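You operate a simulated robot arm through the tools that you are given. There is no shell and no other tool.

The job below is to be done with a simulated two-armed robot. You get a single attempt, and the scene is never put back.

## Task
Press the blue ring from the grey box into the white socket.
Fine: shut the lid again; dial 2 brings the socket under the red button; turn back to 1 afterwards.

Only the result counts: the job must be done as asked and must still hold three seconds after the hand-in. Knocking over, shifting, dropping, spilling or breaking anything else fails it. A push-on lid holds only when it is set on centred and level and pressed home; a screw cap is set on level and turned clockwise until tight.

## Robot
Two 7-joint arms with fingered hands on one trunk that stands fixed in place. Base frame: the origin is at the foot of the trunk, x ahead of it, y to its left, z up; the work surface is at about z = 800. Lengths are in mm, angles in degrees, forces in N, time in s.
The left shoulder is at [70, 153, 1247], the right one opposite. With the tool pointing down near the work surface each hand reaches from about 100 to 840 mm from the base axis, measured 20 degrees to its own side. Payload 3.9 kg a hand.
The tool frame of a hand sits at the grasp point between the pads (the TCP): z along the fingers, y along the line on which they close. The tips reach 30 mm beyond it. The gripper opens to 104 mm; its body begins 35 mm behind the TCP. The gripper is a hand of 4 fingers: y runs from the thumb to the fingers, the wrist lies at [-17, -104, -178] in the tool frame.
Orientation is that of the tool frame in the base frame, as a unit quaternion [w, x, y, z]. With the fingers straight down and the wrist toward the robot, the tool's x, y and z point along [0, 1, 0], [1, 0, 0] and [0, 0, -1] of the base frame.

## Interface
- The arms move only by the tool play_rows. It takes "left_motion", "right_motion" or both (then of equal length, played together; a hand with none holds still); each is a list of rows, each a list of 6 numbers: the shift along the tool's x, y, z in m, then the turn, a rotation vector about the tool's x, y, z in rad. In form: [[x, y, z, rx, ry, rz], ...]. A call has 1 to 20 rows; each row is the pose to reach, as a shift and turn from the pose commanded when the call began, along the tool's axes at that moment. Rows are played at 5 a second. More than 50 mm and 8.6 degrees between two rows, and nothing of the call is played. Where a pose cannot be reached the arm comes as near as it can. A force on the tool above 40 N (or 10 N above the force at the start of the call, whichever is more), or a blocked arm, ends the call early, and 0.2 s more pass. In this call time passes only in rows, and 0.2 s behind the last. The reply holds the time, the measured pose of the TCP, the force on the tool along the base axes, the opening and the grip force, in the units named above and with some noise, with the torque about the TCP (base axes, N m) and any sound that the robot's microphone picked up.
- Cameras (640 x 400 px; columns grow to the right, rows downward): "scene" is now at [121.6, -51.5, 1474.3]; the picture's right is [-0.57, -0.82, -0.00], its down [-0.49, 0.35, -0.80] and it looks along [0.65, -0.46, -0.60] (base axes); focal length 311 px, centre (320, 200). "left" rides on the left gripper at [-66, -90, -126] in its tool frame; the picture's right is [-0.78, -0.30, 0.56], its down [0.57, -0.70, 0.42] and it looks along [0.27, 0.65, 0.71] (tool axes); focal length 275 px, centre (320, 200). "right" rides on the right gripper at [66, -90, -126] in its tool frame; the picture's right is [-0.78, 0.30, -0.56], its down [-0.57, -0.70, 0.42] and it looks along [-0.26, 0.65, 0.71] (tool axes); focal length 275 px, centre (320, 200). There is no depth. A picture from a camera that has moved, and an enlarged one, comes with that camera's place and axes in the base frame and with its lens.
- grab_frame(camera): a new picture of that camera. The clock stands still meanwhile.
- raise_lower(by): slides the trunk up (or, below 0, down) by that many mm; the arms and the scene camera ride with it, the base frame stays. It gives what a move gives, with no picture.
- curl_fingers(index, middle, ring, thumb_bend, thumb_turn, hand): sets how far each is bent, from 0 (flat) to 1 (curled in); at 0.3 the hand is open as for a grip, at 0.7 the pads meet at the TCP. One left out holds its place. A second passes; each finger stops where it meets its share of the squeeze, and holds until it gets a number again. It is the only way to open and close the hand. It gives what a move gives, with no picture; readings hold the bend of each and the force on the fingers (four entries, about 0 where the hand has none), thumb and palm. thumb_turn goes from beside the hand (0) to across from the fingers (1), as for a grip.
- aim_head(pan, tilt): turns the head with the scene camera to pan (to the left, within 86 degrees either way) and tilt (down, from -29 to 69), counted from straight ahead of the robot. It gives what a move gives.
- zoom(camera, box): a new picture of the part [left, top, right, bottom] of that camera's present view, enlarged. The clock stands still meanwhile.
- close_job(): hands the job in; it is judged then, once.

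Places have to be worked out from the pictures, the camera data and where the tool is seen. Open the grippers and draw the arms clear of the work before you hand the job in, unless the task says otherwise.

The tools are called after "Emit:" as name(argument=value, ...) on one line, values as JSON. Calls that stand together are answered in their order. play_rows: Moves the arms, as the interface text tells. Its arguments: {"type":"object","properties":{"left_motion":{"type":"array","items":{"type":"array","items":{"type":"number"}}},"right_motion":{"type":"array","items":{"type":"array","items":{"type":"number"}}}},"required":[]} The other tools are called the same way: raise_lower (by) moves the trunk up or down; curl_fingers (index, middle, ring, thumb_bend, thumb_turn, hand) moves the fingers one by one; aim_head (pan, tilt) turns the head that bears the scene camera; grab_frame (camera) takes a picture; zoom (camera, box) takes an enlarged picture of a part of a camera's view; close_job () hands the job in.

At the start:

```text
t: 0.0
left_ee_pos: [594.8, -118.7, 1271.0]
left_tool_rot: [0.0, 0.707, 0.707, 0.0]
left_wrist_force: [0.0, -1.3, -0.8]
left_ft_torque: [0.0, -0.01, -0.02]
left_finger_gap: 103.7
left_gripper_force: 0.0
left_shape: jaw
left_bend: [0.3, 0.3, 0.3, 0.3, 0.97]
left_finger forces: [0.0, 0.0, 0.0, 0.0, 0.1, 0.0]
right_ee_pos: [394.2, -460.9, 1249.3]
right_tool_rot: [0.0, 0.707, 0.707, -0.001]
right_wrist_force: [0.0, 0.7, -0.6]
right_ft_torque: [0.03, 0.05, 0.0]
right_finger_gap: 103.5
right_gripper_force: 0.0
right_shape: jaw
right_bend: [0.3, 0.3, 0.3, 0.3, 0.97]
right_finger forces: [0.1, 0.0, 0.0, 0.0, 0.0, 0.0]
trunk travel left (down, up): [-700.0, 240.0]
head pan, tilt (commanded): [-35.0, 37.1]
```

scene: 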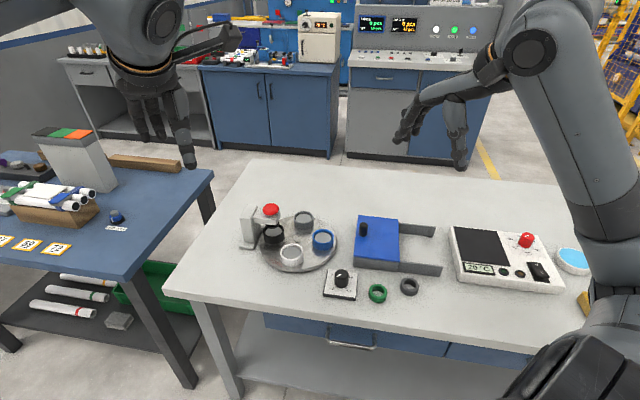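
right: 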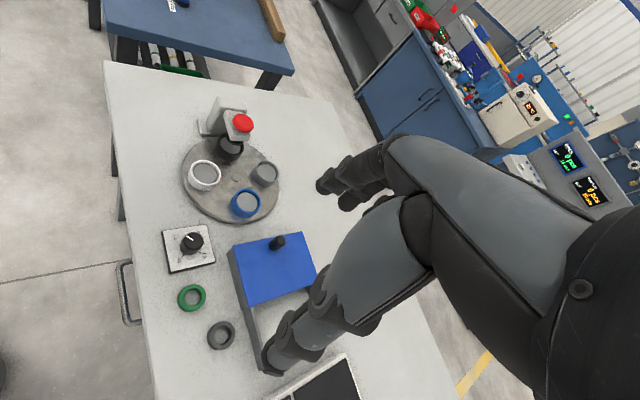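
left: 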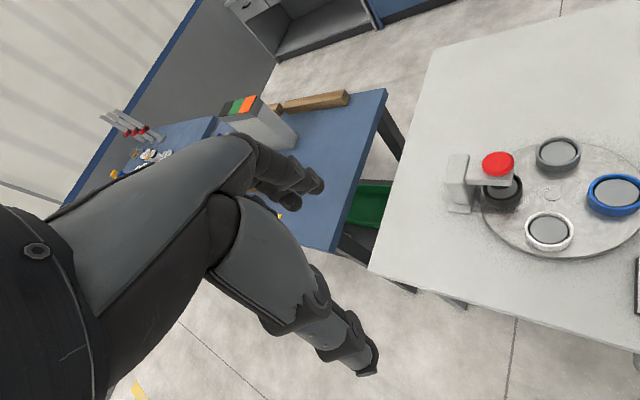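

The scene shows a turntable with four sockets (black, grey, blue, white), a red button press, a dial, two loose rings (green, dark) and a box with a blue sliding lid. I'll look closer before moving.

Emit:
zoom(camera="scene", box=[220, 190, 350, 300])

Emit:
zoom(camera="scene", box=[310, 200, 450, 310])

Emit:
zoom(camera="scene", box=[430, 210, 610, 310])

Emit:
zoom(camera="right", box=[140, 90, 340, 380])

```text
3.64 times, centred on (285, 245) of scene
camera zoom: at [121.6, -51.5, 1474.3], right [-0.57, -0.82, 0.0], down [-0.49, 0.35, -0.8], along [0.65, -0.46, -0.6], focal length 1129 px, centre (447, 36)
```

zoom: 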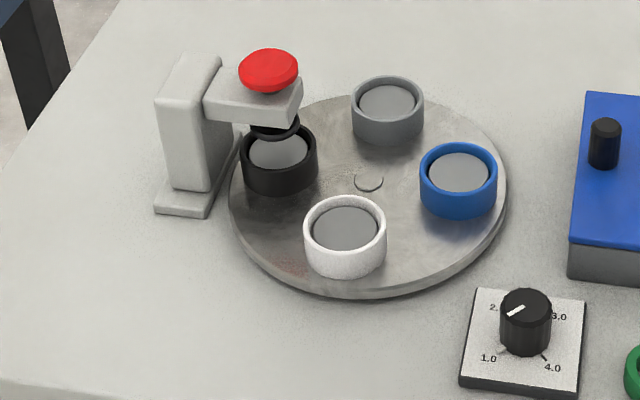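

```text
3.64 times, centred on (380, 255) of scene
camera zoom: at [121.6, -51.5, 1474.3], right [-0.57, -0.82, 0.0], down [-0.49, 0.35, -0.8], along [0.65, -0.46, -0.6], focal length 1129 px, centre (102, 0)
```

zoom: 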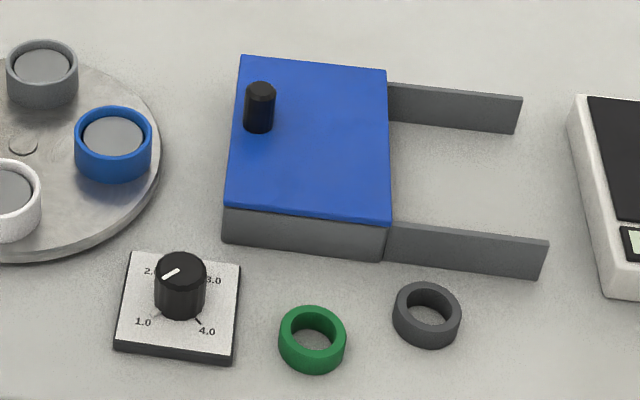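

```text
3.56 times, centred on (520, 260) of scene
camera zoom: at [121.6, -51.5, 1474.3], right [-0.57, -0.82, 0.0], down [-0.49, 0.35, -0.8], along [0.65, -0.46, -0.6], focal length 1104 px, centre (-391, -13)
```

zoom: 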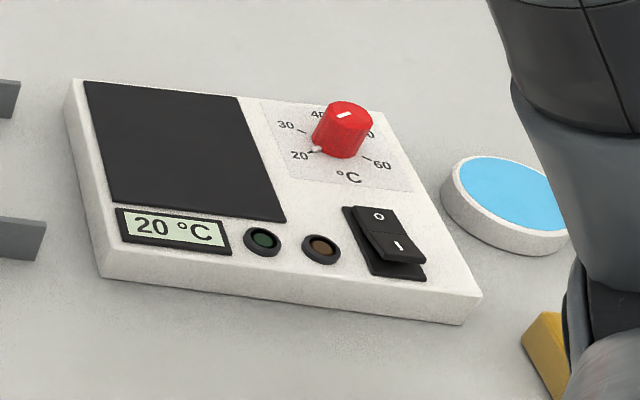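

```text
1.38 times, centred on (240, 235) of right
camera zoom: at [305.0, -396.2, 1374.1], right [0.3, -0.78, 0.56], down [-0.7, -0.57, -0.42], along [0.65, -0.26, -0.71], focal length 380 px, centre (430, 152)
```

zoom: 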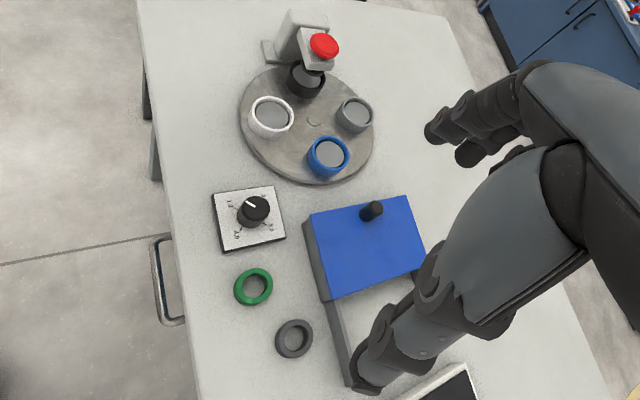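

The box's blue lid sits between two rails and has a knob near its left edge, so I think it slides along the rails. The dial pointer looks to be at 1. I'll move the left arm back and yaw it so that its camera watches the work from the side.

Emit:
play_rows(left_motion=[[0.02, -0.013, 0, 0, 0, 0.126], [0.04, -0.026, 0, 0, 0, 0.252], [0.06, -0.038, 0, 0, 0, 0.378], [0.08, -0.051, 0, 0, 0, 0.504], [0.1, -0.064, 0, 0, 0, 0.63], [0.12, -0.077, 0, 0, 0, 0.756], [0.14, -0.09, 0, 0, 0, 0.882], [0.16, -0.102, 0, 0, 0, 1.008], [0.18, -0.115, 0, 0, 0, 1.134]])

Emit:
grab_frame(camera="left")

Emit:
grab_frame(camera="scene")

```text
t: 2.0
left_ee_pos: [462.2, 36.6, 1257.3]
left_tool_rot: [-0.003, 0.952, 0.305, -0.023]
left_wrist_force: [-0.1, 0.5, 0.0]
left_ft_torque: [-0.02, 0.0, -0.02]
left_finger_gap: 103.9
left_gripper_force: 0.0
left_shape: jaw
left_bend: [0.3, 0.3, 0.3, 0.3, 0.97]
left_finger forces: [0.0, 0.0, 0.0, 0.0, 0.1, 0.1]
left hand out of reach, approached as far as the arm can: row 8, 9
right_ee_pos: [393.7, -460.9, 1250.2]
right_tool_rot: [0.0, 0.707, 0.707, 0.0]
right_wrist_force: [0.4, 0.3, 0.0]
right_ft_torque: [-0.03, -0.03, 0.03]
right_finger_gap: 103.6
right_gripper_force: 0.1
right_shape: jaw
right_bend: [0.3, 0.3, 0.3, 0.3, 0.97]
right_finger forces: [0.0, 0.0, 0.1, 0.0, 0.1, 0.1]
trunk travel left (down, up): [-700.0, 240.0]
head pan, tilt (commanded): [-35.0, 37.1]
```

```text
taken
camera left: at [362.8, 72.7, 1387.6], right [-0.83, -0.21, -0.52], down [0.04, 0.9, -0.44], along [0.56, -0.38, -0.74], focal length 275 px, centre (320, 200)
```

left: 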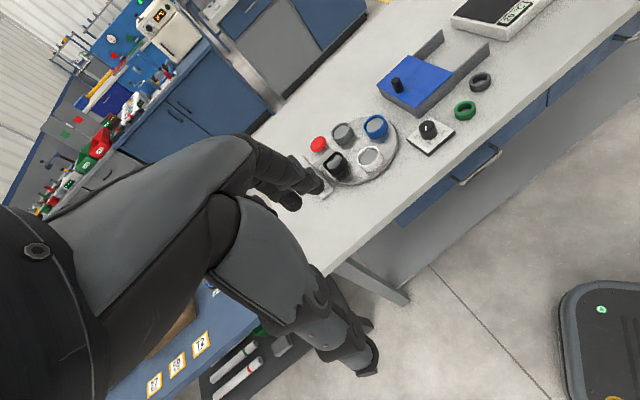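

```text
taken
camera scene: at [120.9, -51.0, 1474.4], right [-0.57, -0.82, 0.0], down [-0.49, 0.35, -0.8], along [0.65, -0.46, -0.6], focal length 311 px, centre (320, 200)
```

scene: 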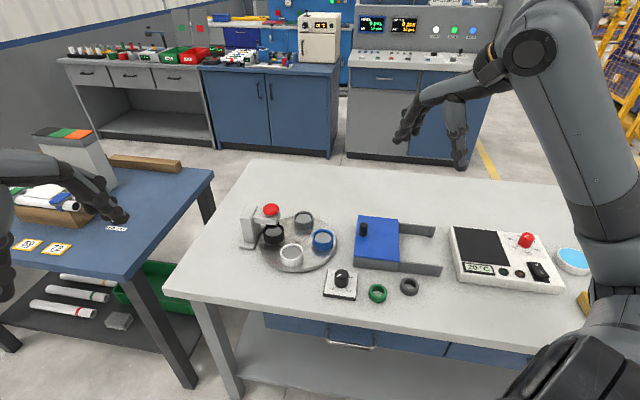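

The left arm is clear now and its camera sees the turntable, box and dial. I'll zoom in on those from this side so I can triangulate.

Emit:
zoom(camera="left", box=[300, 90, 420, 200])

Emit:
zoom(camera="left", box=[370, 30, 510, 160])

Emit:
zoom(camera="scene", box=[320, 255, 370, 305])

Emit:
zoom(camera="scene", box=[345, 205, 450, 285])

```text
3.64 times, centred on (360, 145) of left
camera zoom: at [362.8, 72.7, 1387.6], right [-0.83, -0.21, -0.52], down [0.04, 0.9, -0.44], along [0.56, -0.38, -0.74], focal length 1001 px, centre (174, 400)
```

zoom: 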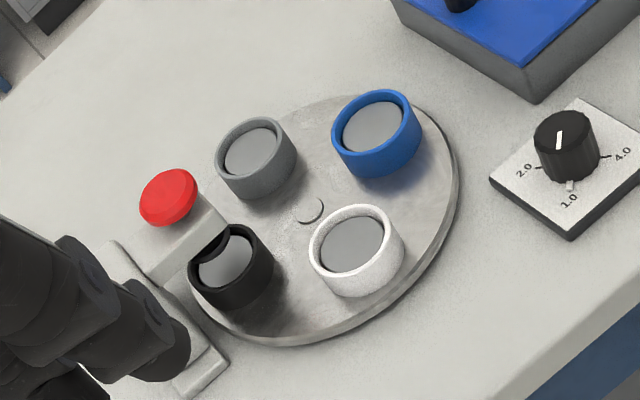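

```text
3.08 times, centred on (440, 95) of left
camera zoom: at [362.8, 72.7, 1387.6], right [-0.83, -0.21, -0.52], down [0.04, 0.9, -0.44], along [0.56, -0.38, -0.74], focal length 847 px, centre (-49, 523)
```

zoom: 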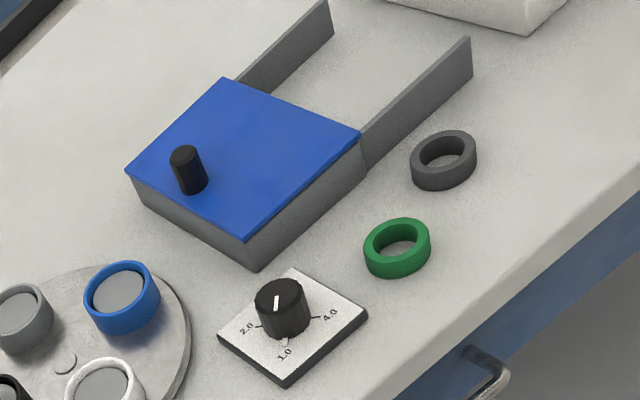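

```text
8.00 times, centred on (345, 280) of scene
camera zoom: at [120.9, -51.0, 1474.4], right [-0.57, -0.82, 0.0], down [-0.49, 0.35, -0.8], along [0.65, -0.46, -0.6], focal length 2484 px, centre (120, -440)
```

zoom: 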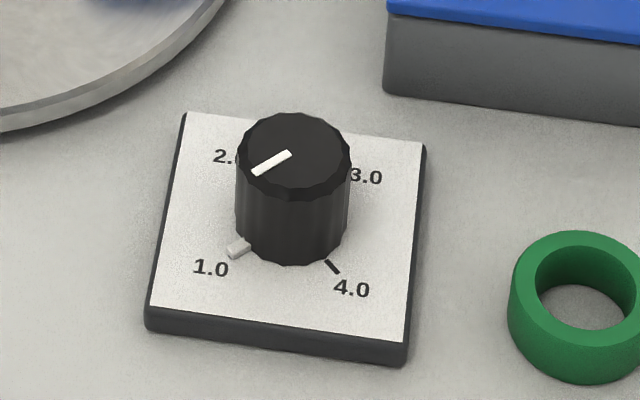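

```text
5.00 times, centred on (398, 245) of scene
camera zoom: at [120.9, -51.0, 1474.4], right [-0.57, -0.82, 0.0], down [-0.49, 0.35, -0.8], along [0.65, -0.46, -0.6], focal length 1553 px, centre (-68, -25)
```

zoom: 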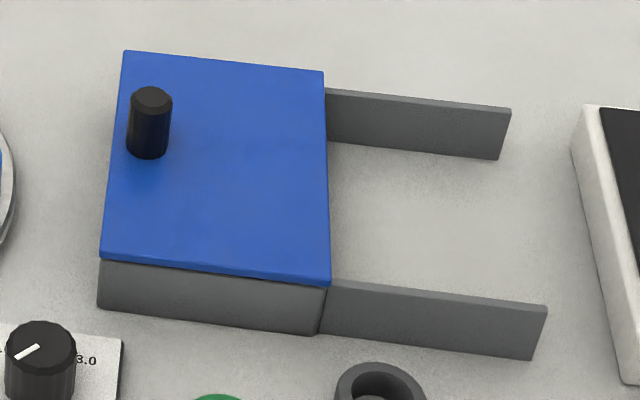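

By triangulation the lid knob is at about (599,-541) with its top at z≈875. The lid top is at z≈841 and the box is turned 45°, so the rails run along (-0.7,-0.7). The dial knob is at about (515,-395) with its top at z≈841. I'll move the right hand above the lid knob, yawed 45° counter-clockwise.

Emit:
play_rows(right_motion=[[-0.0067, 0.0171, 0.0242, 0, 0, -0.0655], [-0.0133, 0.0342, 0.0483, 0, 0, -0.131], [-0.02, 0.0513, 0.0725, 0, 0, -0.1964], [-0.0267, 0.0683, 0.0967, 0, 0, -0.2618], [-0.0333, 0.0854, 0.1208, 0, 0, -0.3273], [-0.04, 0.1025, 0.145, 0, 0, -0.3927], [-0.0467, 0.1196, 0.1692, 0, 0, -0.4582], [-0.0533, 0.1367, 0.1933, 0, 0, -0.5236], [-0.06, 0.1538, 0.2175, 0, 0, -0.589], [-0.0667, 0.1708, 0.2417, 0, 0, -0.6545], [-0.0733, 0.1879, 0.2658, 0, 0, -0.72], [-0.08, 0.205, 0.29, 0, 0, -0.7854]])

Emit:
grab_frame(camera="left")

Emit:
grab_frame(camera="right")

Emit:
grab_frame(camera="scene")

```text
t: 4.6
left_ee_pos: [463.5, 38.0, 1254.9]
left_tool_rot: [-0.003, 0.952, 0.306, -0.025]
left_wrist_force: [0.1, -0.7, -0.3]
left_ft_torque: [0.01, 0.04, 0.0]
left_finger_gap: 103.8
left_gripper_force: 0.0
left_shape: jaw
left_bend: [0.3, 0.3, 0.3, 0.3, 0.97]
left_finger forces: [0.0, 0.0, 0.0, 0.0, 0.0, 0.1]
right_ee_pos: [601.4, -541.0, 956.6]
right_tool_rot: [0.001, 0.381, 0.925, -0.001]
right_wrist_force: [-1.0, -0.1, -0.7]
right_ft_torque: [0.01, 0.03, -0.03]
right_finger_gap: 103.8
right_gripper_force: 0.1
right_shape: jaw
right_bend: [0.3, 0.3, 0.3, 0.3, 0.97]
right_finger forces: [0.1, 0.0, 0.0, 0.0, 0.0, 0.0]
trunk travel left (down, up): [-700.0, 240.0]
head pan, tilt (commanded): [-35.0, 37.1]
```

```text
taken
camera left: at [365.8, 72.5, 1386.8], right [-0.83, -0.22, -0.51], down [0.04, 0.9, -0.44], along [0.56, -0.38, -0.74], focal length 275 px, centre (320, 200)
```

left: 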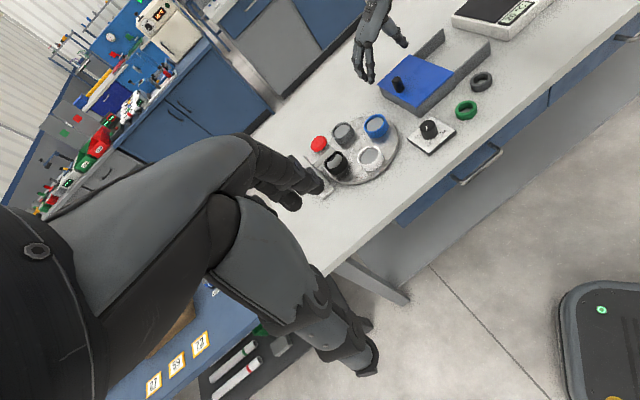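

```text
taken
camera right: at [491.9, -559.2, 1082.7], right [0.76, -0.34, 0.56], down [-0.09, -0.9, -0.42], along [0.64, 0.27, -0.71], focal length 275 px, centre (320, 200)
```

right: 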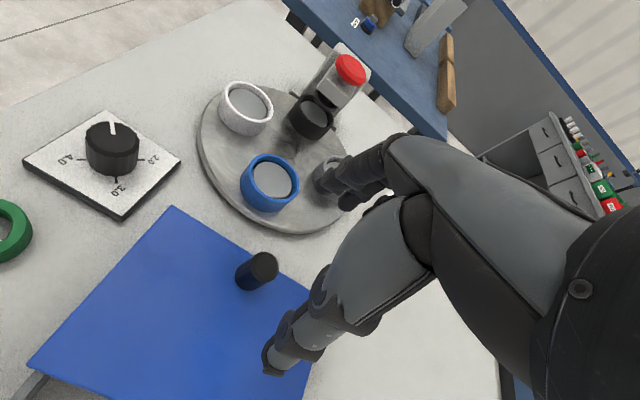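

```text
taken
camera scene: at [123.8, -51.0, 1474.1], right [-0.57, -0.82, 0.0], down [-0.5, 0.35, -0.8], along [0.65, -0.46, -0.6], focal length 311 px, centre (320, 200)
```

scene: 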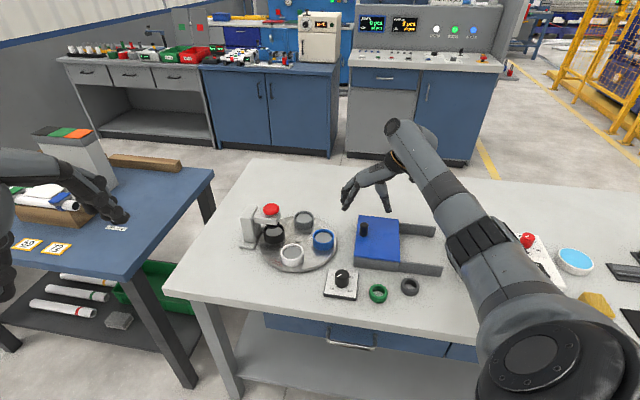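

The hand is over the knob area and the right camera shows the lid knob well. I'll zoom to refine its position relative to the hand.

Emit:
zoom(camera="right", box=[200, 200, 340, 390])

Emit:
zoom(camera="left", box=[340, 20, 480, 120])

Emit:
zoom(camera="scene", box=[330, 160, 450, 280])

```text
2.11 times, centred on (270, 295) of right
camera zoom: at [491.9, -559.2, 1082.7], right [0.76, -0.34, 0.56], down [-0.09, -0.9, -0.42], along [0.64, 0.27, -0.71], focal length 580 px, centre (425, 0)
```

zoom: 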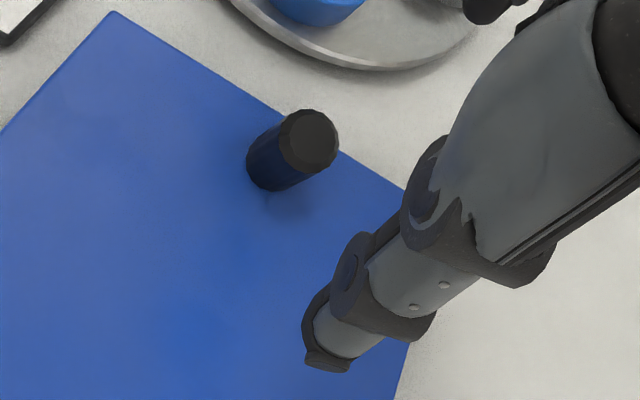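

```text
4.00 times, centred on (410, 70) of left
camera zoom: at [365.8, 72.5, 1386.8], right [-0.83, -0.22, -0.51], down [0.04, 0.9, -0.44], along [0.56, -0.38, -0.74], focal length 1101 px, centre (-40, 720)
```

zoom: 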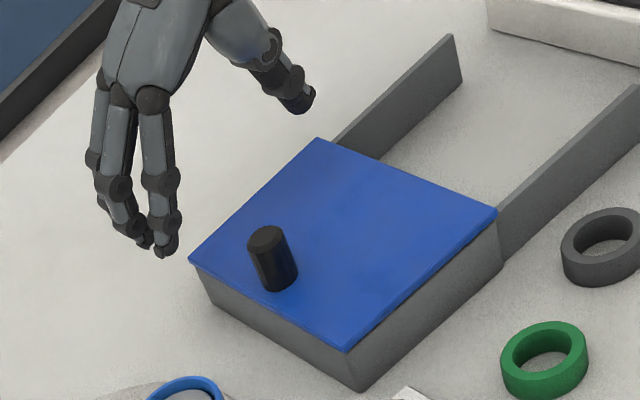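

```text
3.33 times, centred on (390, 220) of scene
camera zoom: at [123.8, -51.0, 1474.1], right [-0.57, -0.82, 0.0], down [-0.5, 0.35, -0.8], along [0.65, -0.46, -0.6], focal length 1035 px, centre (87, 133)
```

zoom: 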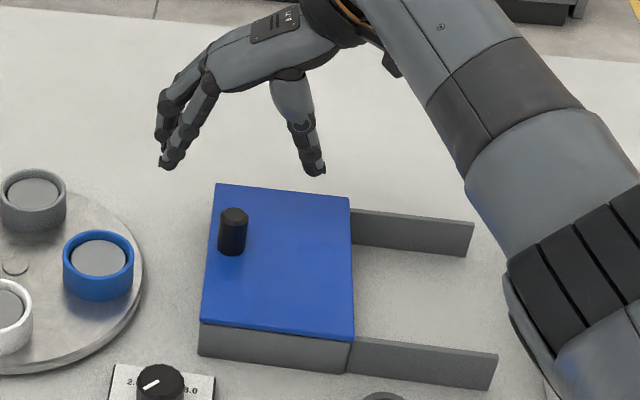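

The right camera puts the knob about 10 mm along tool x and 2.5 mm along tool y from the TCP. I'll shift by that amount and descend partway, leaving the fingertips above the lid.

Emit:
play_rows(right_motion=[[0.005, 0.001, 0.02, 0, 0, 0], [0.01, 0.002, 0.04, 0, 0, 0], [0.01, 0.0025, 0.055, 0, 0, 0], [0.01, 0.0025, 0.07, 0, 0, 0]])

Emit:
grab_frame(camera="right")

Emit:
zoom(camera="left", box=[350, 30, 460, 110])

Emit:
zoom(camera="scene", box=[330, 180, 430, 260])

```text
t: 5.6
left_ee_pos: [463.1, 36.0, 1257.6]
left_tool_rot: [-0.002, 0.952, 0.306, -0.024]
left_wrist_force: [-1.0, -0.7, 0.0]
left_ft_torque: [-0.03, 0.02, 0.0]
left_finger_gap: 104.2
left_gripper_force: 0.0
left_shape: jaw
left_bend: [0.3, 0.3, 0.3, 0.3, 0.97]
left_finger forces: [0.0, 0.0, 0.0, 0.0, 0.0, 0.0]
right_ee_pos: [593.7, -531.6, 887.2]
right_tool_rot: [0.0, 0.383, 0.924, 0.0]
right_wrist_force: [0.8, 1.2, 0.2]
right_ft_torque: [0.0, -0.01, -0.02]
right_finger_gap: 103.5
right_gripper_force: 0.1
right_shape: jaw
right_bend: [0.3, 0.3, 0.3, 0.3, 0.97]
right_finger forces: [0.1, 0.0, 0.0, 0.0, 0.1, 0.1]
trunk travel left (down, up): [-700.0, 240.0]
head pan, tilt (commanded): [-35.0, 37.1]
```

```text
taken
camera right: at [484.8, -550.3, 1013.2], right [0.76, -0.34, 0.56], down [-0.09, -0.9, -0.42], along [0.65, 0.27, -0.71], focal length 275 px, centre (320, 200)
```

right: 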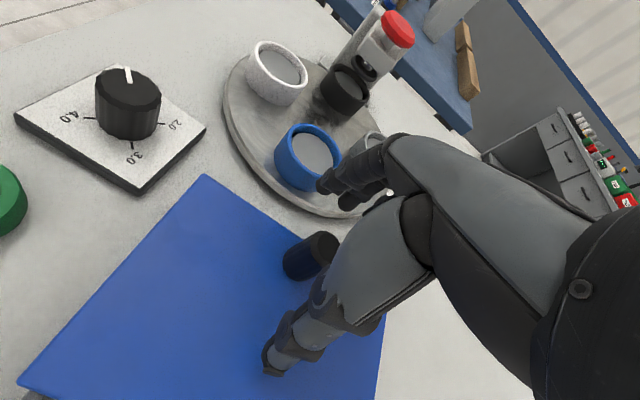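

```text
5.00 times, centred on (405, 70) of left
camera zoom: at [364.4, 71.9, 1387.3], right [-0.83, -0.22, -0.52], down [0.04, 0.9, -0.44], along [0.56, -0.38, -0.74], focal length 1376 px, centre (-105, 850)
```

zoom: 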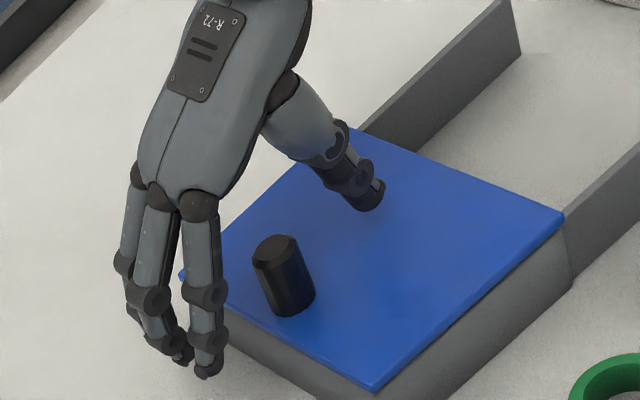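

```text
5.00 times, centred on (380, 220) of scene
camera zoom: at [122.2, -51.5, 1474.2], right [-0.57, -0.82, 0.0], down [-0.49, 0.35, -0.8], along [0.65, -0.46, -0.6], focal length 1553 px, centre (20, 100)
```

zoom: 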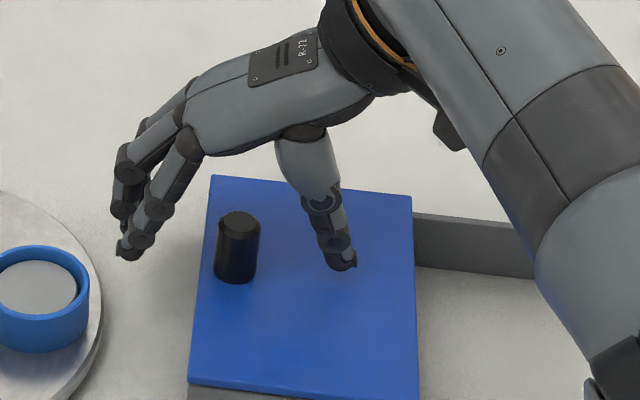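

The knob now sits centred between the thumb and middle finger. I'll lower about 10 mm and close loosely around the knob to cage it.

Emit:
play_rows(right_motion=[[0, 0, 0.005, 0, 0, 0], [0, 0, 0.01, 0, 0, 0]])

Emit:
curl_fingers(hand="right", index=0.5, middle=0.5, ring=0.5, thumb_bend=0.5)

Emit:
zoom(camera="left", box=[350, 30, 460, 110])

Emit:
zoom(camera="scene", box=[330, 180, 430, 260])

Emit:
grab_frame(camera="right")

```text
t: 6.2
left_ee_pos: [462.8, 36.5, 1257.8]
left_tool_rot: [-0.003, 0.952, 0.306, -0.026]
left_wrist_force: [-0.3, 0.9, 0.1]
left_ft_torque: [0.0, -0.01, 0.0]
left_finger_gap: 103.8
left_gripper_force: 0.1
left_shape: jaw
left_bend: [0.3, 0.3, 0.3, 0.3, 0.97]
left_finger forces: [0.1, 0.1, 0.1, 0.0, 0.1, 0.1]
right_ee_pos: [594.2, -532.0, 878.2]
right_tool_rot: [0.0, 0.383, 0.924, 0.0]
right_wrist_force: [-0.2, -0.8, 0.1]
right_ft_torque: [0.02, 0.01, 0.04]
right_finger_gap: 103.5
right_gripper_force: 0.1
right_shape: jaw
right_bend: [0.3, 0.3, 0.3, 0.3, 0.97]
right_finger forces: [0.0, 0.0, 0.1, 0.1, 0.1, 0.1]
trunk travel left (down, up): [-700.0, 240.0]
head pan, tilt (commanded): [-35.0, 37.1]
```

```text
t: 7.2
left_ee_pos: [461.5, 37.5, 1258.0]
left_tool_rot: [-0.003, 0.952, 0.305, -0.024]
left_wrist_force: [0.0, 0.0, 0.9]
left_ft_torque: [-0.04, 0.05, -0.01]
left_finger_gap: 103.6
left_gripper_force: 0.0
left_shape: jaw
left_bend: [0.3, 0.3, 0.3, 0.3, 0.97]
left_finger forces: [0.0, 0.0, 0.0, 0.0, 0.0, 0.0]
right_ee_pos: [593.9, -531.4, 880.1]
right_tool_rot: [0.0, 0.382, 0.924, -0.001]
right_wrist_force: [-1.2, -2.4, 9.5]
right_ft_torque: [-0.38, 0.4, 0.09]
right_finger_gap: 60.8
right_gripper_force: 5.5
right_shape: fingers
right_bend: [0.5, 0.5, 0.5, 0.46, 0.98]
right_finger forces: [0.0, 0.1, 0.0, 0.0, 10.0, 0.0]
trunk travel left (down, up): [-700.0, 240.0]
head pan, tilt (commanded): [-35.0, 37.1]
```

```text
5.00 times, centred on (405, 70) of left
camera zoom: at [362.2, 73.0, 1387.9], right [-0.83, -0.22, -0.52], down [0.04, 0.9, -0.44], along [0.56, -0.38, -0.74], focal length 1376 px, centre (-105, 850)
```

zoom: 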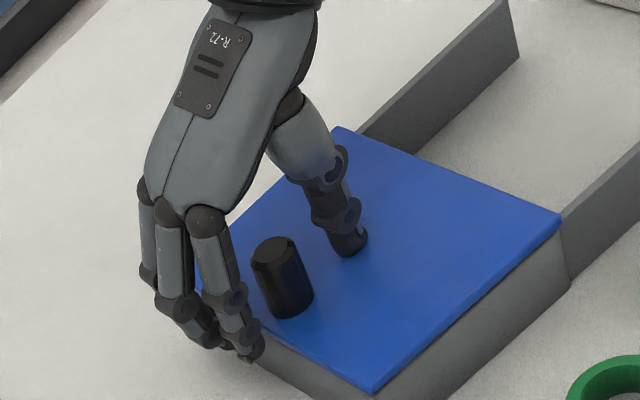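

```text
5.00 times, centred on (380, 220) of scene
camera zoom: at [119.8, -50.3, 1474.6], right [-0.57, -0.82, 0.0], down [-0.49, 0.35, -0.8], along [0.65, -0.46, -0.6], focal length 1553 px, centre (20, 100)
```

zoom: 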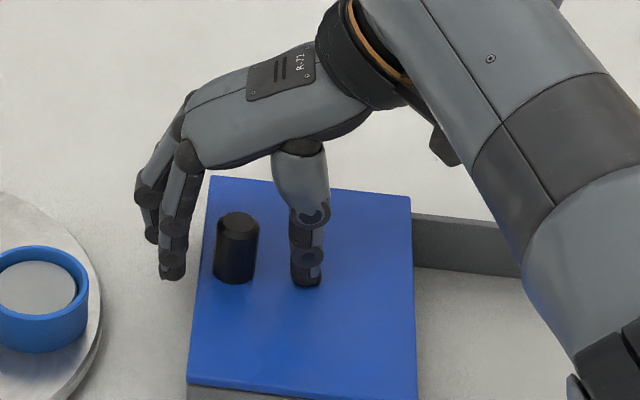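

```text
taken
camera right: at [483.2, -549.4, 1005.2], right [0.76, -0.34, 0.56], down [-0.09, -0.9, -0.42], along [0.65, 0.27, -0.71], focal length 275 px, centre (320, 200)
```

right: 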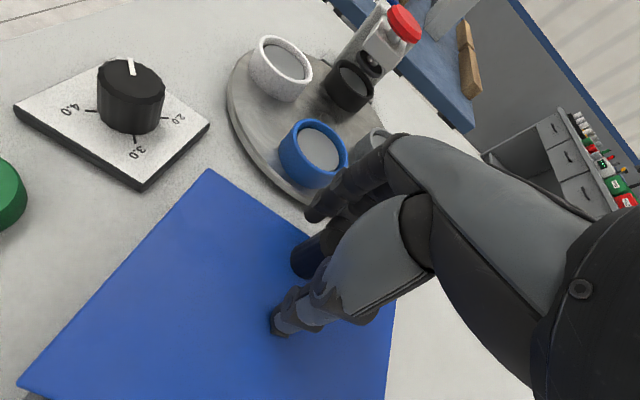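

The thumb tip is resting on the lid with about 10 N, so it reaches further down than I assumed while curling. I'll raise the hand 8 mm to release it, then set the thumb again.

Emit:
play_rows(right_motion=[[0, 0, -0.004, 0, 0, 0], [0, 0, -0.008, 0, 0, 0]])

Emit:
curl_fingers(hand="right", index=0.57, middle=0.57, ring=0.57, thumb_bend=0.52)

Emit:
zoom(camera="left", box=[350, 30, 460, 110])

Emit:
zoom(camera="scene", box=[330, 180, 430, 260])

```text
t: 7.8
left_ee_pos: [463.6, 36.5, 1256.1]
left_tool_rot: [-0.003, 0.952, 0.306, -0.024]
left_wrist_force: [-0.2, -0.2, -0.1]
left_ft_torque: [-0.02, 0.0, 0.0]
left_finger_gap: 103.9
left_gripper_force: 0.0
left_shape: jaw
left_bend: [0.3, 0.3, 0.3, 0.3, 0.97]
left_finger forces: [0.1, 0.0, 0.0, 0.1, 0.0, 0.1]
right_ee_pos: [594.8, -531.5, 886.0]
right_tool_rot: [-0.002, 0.383, 0.924, 0.0]
right_wrist_force: [-0.8, -0.2, -0.5]
right_ft_torque: [0.01, 0.0, 0.0]
right_finger_gap: 54.3
right_gripper_force: 0.0
right_shape: fingers
right_bend: [0.5, 0.5, 0.5, 0.5, 0.97]
right_finger forces: [0.0, 0.0, 0.1, 0.1, 0.0, 0.0]
trunk travel left (down, up): [-700.0, 240.0]
head pan, tilt (commanded): [-35.0, 37.1]
```

```text
t: 8.8
left_ee_pos: [462.5, 35.8, 1256.6]
left_tool_rot: [-0.003, 0.952, 0.307, -0.024]
left_wrist_force: [-0.5, -0.4, 0.5]
left_ft_torque: [0.0, 0.0, -0.01]
left_finger_gap: 103.8
left_gripper_force: 0.2
left_shape: jaw
left_bend: [0.3, 0.3, 0.3, 0.3, 0.97]
left_finger forces: [0.0, 0.1, 0.0, 0.1, 0.1, 0.1]
right_ee_pos: [593.6, -532.4, 886.2]
right_tool_rot: [0.0, 0.383, 0.924, 0.0]
right_wrist_force: [0.1, 0.1, 0.1]
right_ft_torque: [0.04, 0.01, 0.06]
right_finger_gap: 43.9
right_gripper_force: 0.0
right_shape: fingers
right_bend: [0.56, 0.56, 0.56, 0.52, 0.97]
right_finger forces: [0.1, 0.1, 0.1, 0.0, 0.1, 0.0]
trunk travel left (down, up): [-700.0, 240.0]
head pan, tilt (commanded): [-35.0, 37.1]
```

```text
5.00 times, centred on (405, 70) of left
camera zoom: at [363.9, 72.0, 1387.4], right [-0.83, -0.22, -0.52], down [0.04, 0.9, -0.44], along [0.56, -0.38, -0.74], focal length 1376 px, centre (-105, 850)
```

zoom: 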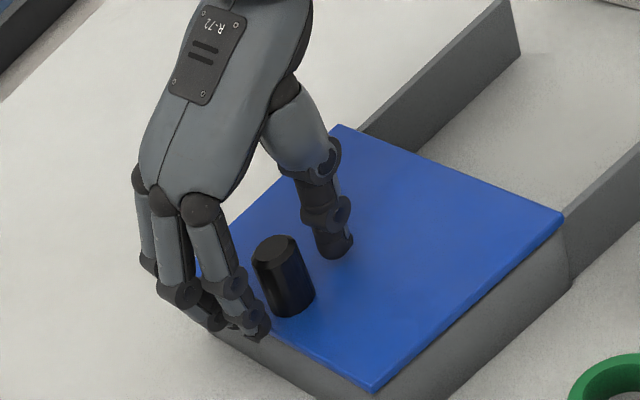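

```text
5.00 times, centred on (380, 220) of scene
camera zoom: at [121.7, -51.4, 1474.3], right [-0.57, -0.82, 0.0], down [-0.49, 0.35, -0.8], along [0.65, -0.46, -0.6], focal length 1553 px, centre (20, 100)
```

zoom: 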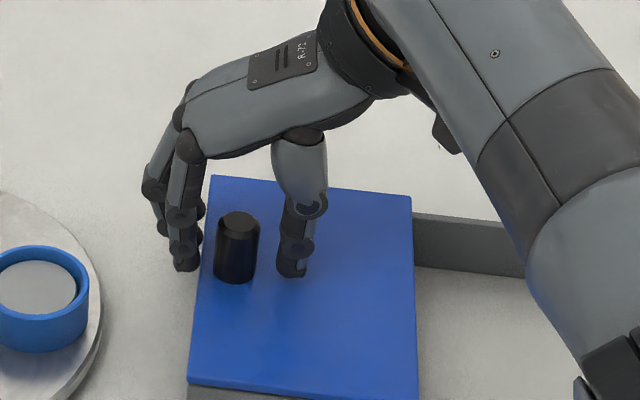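

The knob is caged with a gap of 44 mm and no contact. I'll pull along -y_t, which is the rail direction, by about 40 mm and see whether the lid follows.

Emit:
play_rows(right_motion=[[0, -0.006, 0, 0, 0, 0], [0, -0.012, 0, 0, 0, 0], [0, -0.018, 0, 0, 0, 0], [0, -0.024, 0, 0, 0, 0], [0, -0.03, 0, 0, 0, 0], [0, -0.036, 0, 0, 0, 0], [0, -0.042, 0, 0, 0, 0]])

Emit:
zoom(camera="left", box=[350, 20, 480, 120])

Emit:
zoom(camera="scene", box=[330, 180, 450, 280])

```text
t: 10.4
left_ee_pos: [463.0, 35.8, 1257.4]
left_tool_rot: [-0.004, 0.952, 0.306, -0.024]
left_wrist_force: [0.6, 0.5, 0.7]
left_ft_torque: [0.01, -0.02, 0.02]
left_finger_gap: 104.0
left_gripper_force: 0.0
left_shape: jaw
left_bend: [0.3, 0.3, 0.3, 0.3, 0.97]
left_finger forces: [0.1, 0.0, 0.0, 0.1, 0.1, 0.0]
right_ee_pos: [563.4, -561.7, 886.7]
right_tool_rot: [0.0, 0.383, 0.924, 0.0]
right_wrist_force: [0.5, 0.2, 0.3]
right_ft_torque: [0.02, 0.02, -0.02]
right_finger_gap: 43.7
right_gripper_force: 0.0
right_shape: fingers
right_bend: [0.56, 0.56, 0.56, 0.52, 0.97]
right_finger forces: [0.1, 0.1, 0.0, 0.0, 0.1, 0.0]
trunk travel left (down, up): [-700.0, 240.0]
head pan, tilt (commanded): [-35.0, 37.1]
```

```text
4.00 times, centred on (415, 70) of left
camera zoom: at [363.7, 71.9, 1387.5], right [-0.83, -0.22, -0.52], down [0.04, 0.9, -0.44], along [0.56, -0.38, -0.74], focal length 1101 px, centre (-60, 720)
```

zoom: 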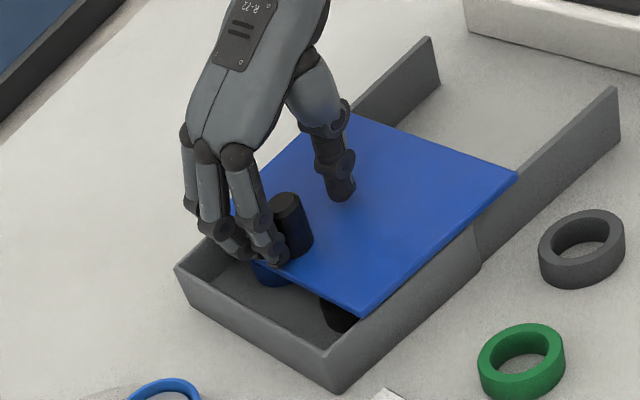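

```text
4.00 times, centred on (390, 230) of scene
camera zoom: at [121.4, -51.4, 1474.3], right [-0.57, -0.82, 0.0], down [-0.49, 0.35, -0.8], along [0.65, -0.46, -0.6], focal length 1242 px, centre (40, 80)
```

zoom: 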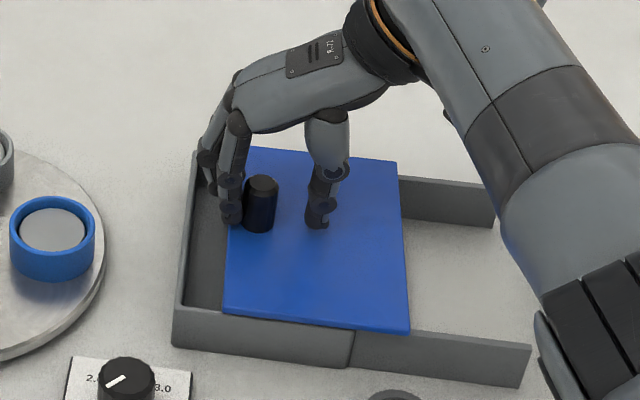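

The lid slides freely and a blue ring and a black one are appearing inside. I'll keep pulling another 72 mm to open it nearly fully.

Emit:
play_rows(right_motion=[[0, -0.008, 0, 0, 0, 0], [0, -0.016, 0, 0, 0, 0], [0, -0.024, 0, 0, 0, 0], [0, -0.032, 0, 0, 0, 0], [0, -0.04, 0, 0, 0, 0], [0, -0.048, 0, 0, 0, 0], [0, -0.056, 0, 0, 0, 0], [0, -0.064, 0, 0, 0, 0], [0, -0.072, 0, 0, 0, 0]])

Emit:
zoom(camera="left", box=[350, 20, 480, 120])

Emit:
zoom(camera="scene", box=[330, 180, 450, 280])

```text
t: 12.4
left_ee_pos: [463.4, 37.1, 1257.6]
left_tool_rot: [-0.003, 0.952, 0.306, -0.024]
left_wrist_force: [0.2, 0.7, 0.6]
left_ft_torque: [0.03, 0.03, -0.02]
left_finger_gap: 103.8
left_gripper_force: 0.1
left_shape: jaw
left_bend: [0.3, 0.3, 0.3, 0.3, 0.97]
left_finger forces: [0.0, 0.0, 0.1, 0.0, 0.0, 0.0]
right_ee_pos: [512.1, -613.6, 886.1]
right_tool_rot: [-0.001, 0.384, 0.923, 0.0]
right_wrist_force: [-0.2, 0.5, -0.5]
right_ft_torque: [0.02, -0.02, -0.01]
right_finger_gap: 44.0
right_gripper_force: 0.1
right_shape: fingers
right_bend: [0.56, 0.56, 0.56, 0.52, 0.97]
right_finger forces: [0.1, 0.0, 0.1, 0.0, 0.0, 0.0]
trunk travel left (down, up): [-700.0, 240.0]
head pan, tilt (commanded): [-35.0, 37.1]
```

```text
4.00 times, centred on (415, 70) of left
camera zoom: at [363.7, 71.9, 1387.5], right [-0.83, -0.22, -0.52], down [0.04, 0.9, -0.44], along [0.56, -0.38, -0.74], focal length 1101 px, centre (-60, 720)
```

zoom: 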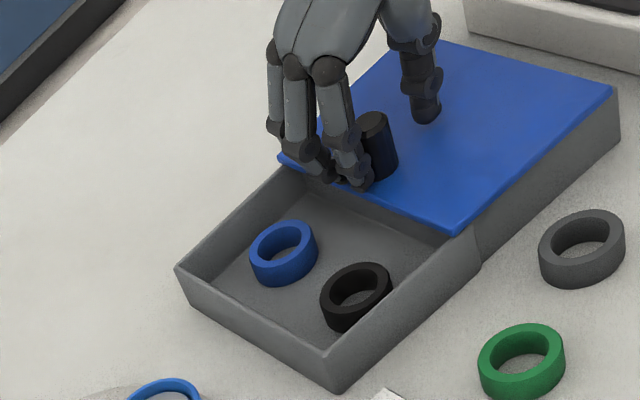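

```text
4.00 times, centred on (390, 230) of scene
camera zoom: at [121.4, -51.5, 1474.3], right [-0.57, -0.82, 0.0], down [-0.49, 0.35, -0.8], along [0.65, -0.46, -0.6], focal length 1242 px, centre (40, 80)
```

zoom: 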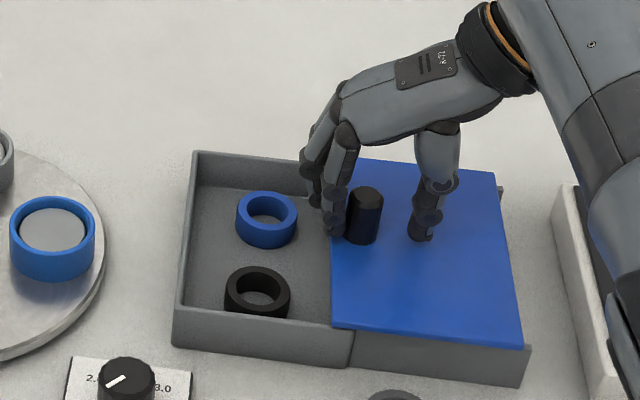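

The lid is open and the blue and black rings in the box are exposed. I'll ease 6 mm off the knob, then lift straight up.

Emit:
play_rows(right_motion=[[0, 0.006, 0, 0, 0, 0], [0, 0.006, -0.02, 0, 0, 0], [0, 0.006, -0.05, 0, 0, 0], [0, 0.006, -0.09, 0, 0, 0]])

Emit:
zoom(camera="left", box=[350, 20, 480, 120])

Emit:
zoom(camera="scene", box=[330, 180, 450, 280])

Emit:
grab_frame(camera="right")

```text
t: 13.4
left_ee_pos: [464.3, 37.2, 1257.8]
left_tool_rot: [-0.002, 0.952, 0.306, -0.023]
left_wrist_force: [0.2, -1.0, 0.0]
left_ft_torque: [-0.01, -0.02, 0.01]
left_finger_gap: 103.8
left_gripper_force: 0.0
left_shape: jaw
left_bend: [0.3, 0.3, 0.3, 0.3, 0.97]
left_finger forces: [0.1, 0.0, 0.0, 0.0, 0.1, 0.0]
right_ee_pos: [517.6, -607.5, 978.0]
right_tool_rot: [-0.001, 0.382, 0.924, -0.001]
right_wrist_force: [0.6, 0.5, 0.1]
right_ft_torque: [-0.01, -0.03, -0.02]
right_finger_gap: 43.7
right_gripper_force: 0.1
right_shape: fingers
right_bend: [0.56, 0.56, 0.56, 0.52, 0.97]
right_finger forces: [0.1, 0.0, 0.0, 0.1, 0.0, 0.0]
trunk travel left (down, up): [-700.0, 240.0]
head pan, tilt (commanded): [-35.0, 37.1]
```

```text
4.00 times, centred on (415, 70) of left
camera zoom: at [363.4, 72.8, 1387.5], right [-0.83, -0.22, -0.52], down [0.04, 0.9, -0.44], along [0.56, -0.38, -0.74], focal length 1101 px, centre (-60, 720)
```

zoom: 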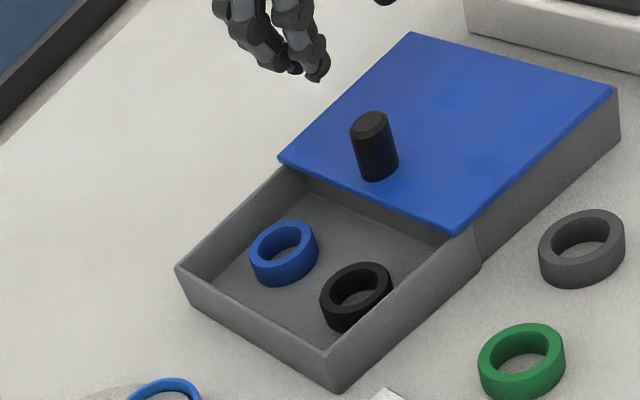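

```text
4.00 times, centred on (390, 230) of scene
camera zoom: at [121.1, -50.6, 1474.3], right [-0.57, -0.82, 0.0], down [-0.49, 0.35, -0.8], along [0.65, -0.46, -0.6], focal length 1242 px, centre (40, 80)
```

zoom: 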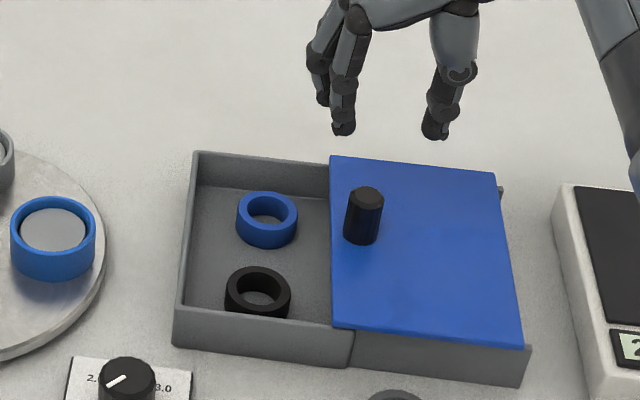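

```text
taken
camera right: at [408.8, -625.6, 1103.8], right [0.76, -0.34, 0.56], down [-0.09, -0.9, -0.42], along [0.65, 0.27, -0.71], focal length 275 px, centre (320, 200)
```

right: 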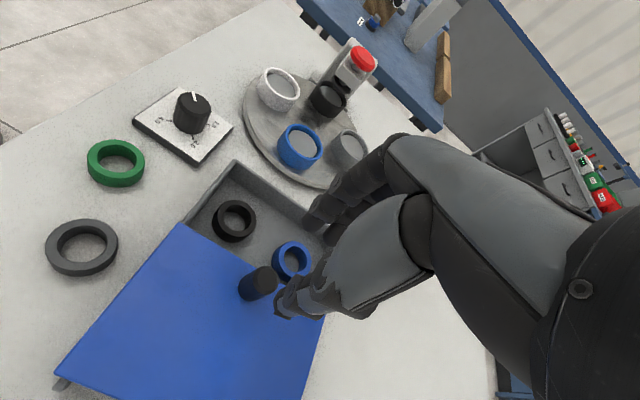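

The blue ring is at about (588,-589) with its top at z≈824, and the black ring is about 80 mm from it. I'll yaw the right hand to -45° so the fingers close along the box's long axis, and move over the blue ring while still high.

Emit:
play_rows(right_motion=[[-0.003, 0.005, 0.0, 0, 0, 0.131], [-0.006, 0.01, 0.0, 0, 0, 0.262], [-0.009, 0.016, 0.0, 0, 0, 0.393], [-0.012, 0.021, 0.0, 0, 0, 0.524], [-0.015, 0.026, 0.0, 0, 0, 0.654], [-0.018, 0.031, 0.0, 0, 0, 0.785], [-0.021, 0.037, 0.0, 0, 0, 0.916], [-0.024, 0.042, 0.0, 0, 0, 1.047], [-0.027, 0.047, 0.0, 0, 0, 1.178], [-0.031, 0.052, 0.0, 0, 0, 1.309], [-0.034, 0.058, 0.0, 0, 0, 1.44], [-0.037, 0.063, 0.0, 0, 0, 1.571]])

Emit:
grab_frame(camera="right")

Emit:
grab_frame(camera="scene")

Emit:
zoom(camera="left", box=[320, 10, 480, 130])

```text
t: 16.0
left_ee_pos: [464.1, 38.2, 1257.3]
left_tool_rot: [-0.003, 0.952, 0.306, -0.025]
left_wrist_force: [-0.6, 0.1, -0.6]
left_ft_torque: [0.05, -0.01, 0.02]
left_finger_gap: 103.8
left_gripper_force: 0.0
left_shape: jaw
left_bend: [0.3, 0.3, 0.3, 0.3, 0.97]
left_finger forces: [0.0, 0.1, 0.0, 0.1, 0.1, 0.0]
right_ee_pos: [589.2, -589.1, 977.1]
right_tool_rot: [0.0, 0.924, 0.382, 0.0]
right_wrist_force: [-0.1, 0.1, -0.4]
right_ft_torque: [0.0, 0.03, 0.03]
right_finger_gap: 43.8
right_gripper_force: 0.1
right_shape: fingers
right_bend: [0.56, 0.56, 0.56, 0.52, 0.97]
right_finger forces: [0.0, 0.1, 0.1, 0.1, 0.0, 0.0]
trunk travel left (down, up): [-700.0, 240.0]
head pan, tilt (commanded): [-35.0, 37.1]
```

```text
taken
camera right: at [572.7, -480.0, 1101.9], right [-0.34, -0.76, 0.56], down [-0.9, 0.09, -0.42], along [0.27, -0.65, -0.71], focal length 275 px, centre (320, 200)
```

right: 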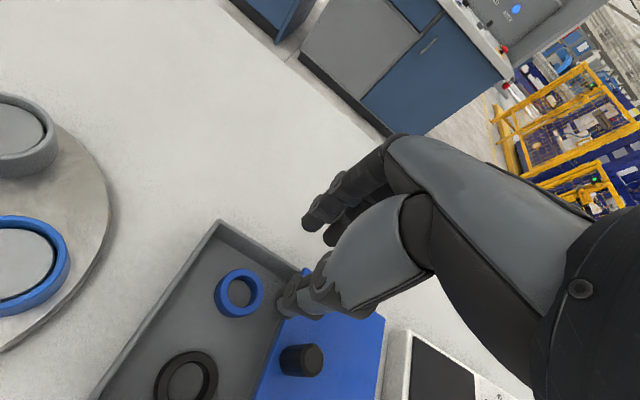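

```text
taken
camera scene: at [122.3, -50.7, 1474.2], right [-0.57, -0.82, 0.0], down [-0.49, 0.35, -0.8], along [0.65, -0.46, -0.6], focal length 311 px, centre (320, 200)
```

scene: 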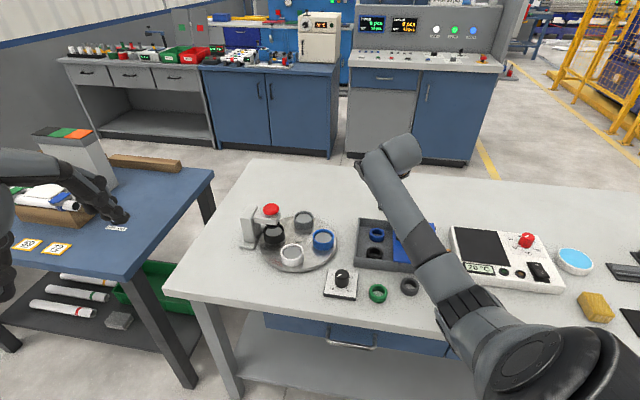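

```text
3.33 times, centred on (400, 70) of left
camera zoom: at [364.4, 72.7, 1387.2], right [-0.83, -0.22, -0.52], down [0.04, 0.9, -0.44], along [0.56, -0.38, -0.74], focal length 918 px, centre (53, 633)
```

zoom: 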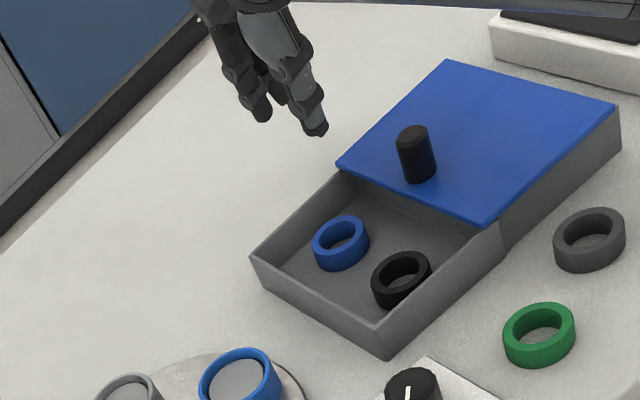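

I'll zoom in on the blue ring in the right camera to refine its position relative to the TCP.

Emit:
zoom(camera="right", box=[190, 240, 310, 340])

Emit:
zoom(camera="scene", box=[340, 200, 420, 280])

```text
4.00 times, centred on (250, 290) of right
camera zoom: at [572.7, -480.0, 1101.9], right [-0.34, -0.76, 0.56], down [-0.9, 0.09, -0.42], along [0.27, -0.65, -0.71], focal length 1101 px, centre (600, -160)
```

zoom: 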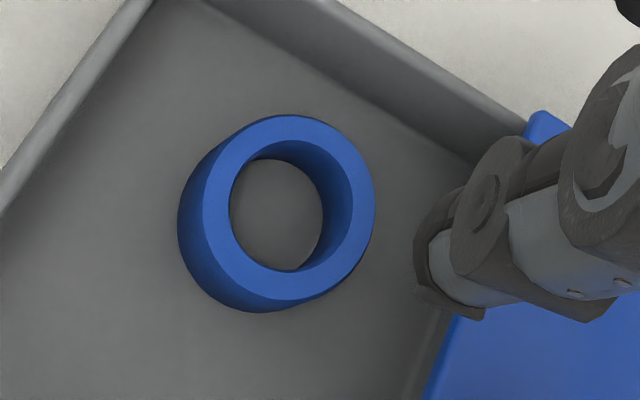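

```text
5.00 times, centred on (380, 240) of scene
camera zoom: at [122.3, -50.7, 1474.2], right [-0.57, -0.82, 0.0], down [-0.49, 0.35, -0.8], along [0.65, -0.46, -0.6], focal length 1553 px, centre (20, 0)
```

zoom: 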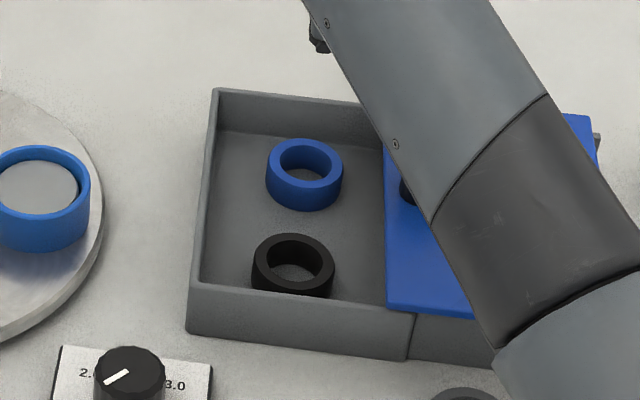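

The ring is only about 2–3 mm off the TCP. Before gripping I want to know how deep the white socket is, so I'll zoom in on it and on the press from both cameras.

Emit:
zoom(camera="scene", box=[270, 235, 315, 275])

Emit:
zoom(camera="scene", box=[235, 195, 320, 260])

Emit:
zoom(camera="left", box=[305, 105, 395, 195])

```text
10.00 times, centred on (292, 255) of scene
camera zoom: at [122.3, -50.7, 1474.2], right [-0.57, -0.82, 0.0], down [-0.49, 0.35, -0.8], along [0.65, -0.46, -0.6], focal length 3106 px, centre (595, -350)
```

zoom: 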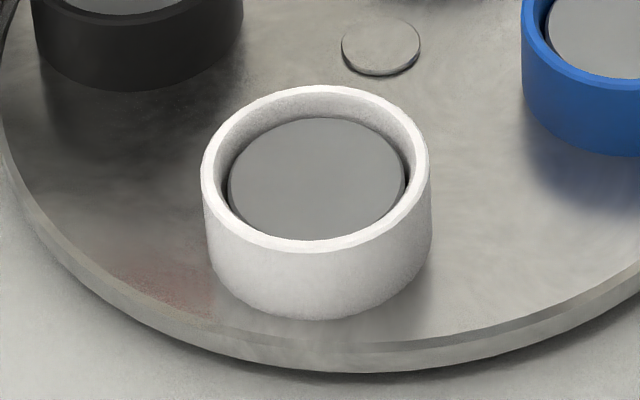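

```text
6.15 times, centred on (278, 228) of scene
camera zoom: at [122.3, -50.7, 1474.2], right [-0.57, -0.82, 0.0], down [-0.49, 0.35, -0.8], along [0.65, -0.46, -0.6], focal length 1911 px, centre (582, 31)
```

zoom: 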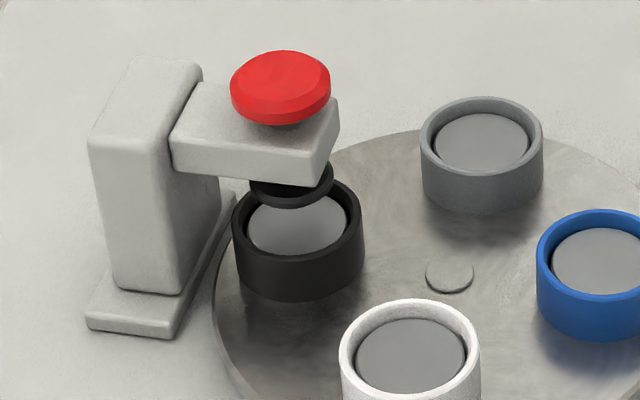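

```text
4.44 times, centred on (350, 150) of left
camera zoom: at [364.4, 72.7, 1387.2], right [-0.83, -0.22, -0.52], down [0.04, 0.9, -0.44], along [0.56, -0.38, -0.74], focal length 1224 px, centre (187, 422)
```

zoom: 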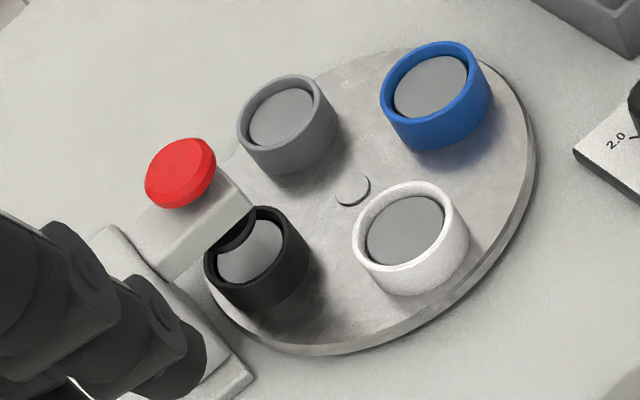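

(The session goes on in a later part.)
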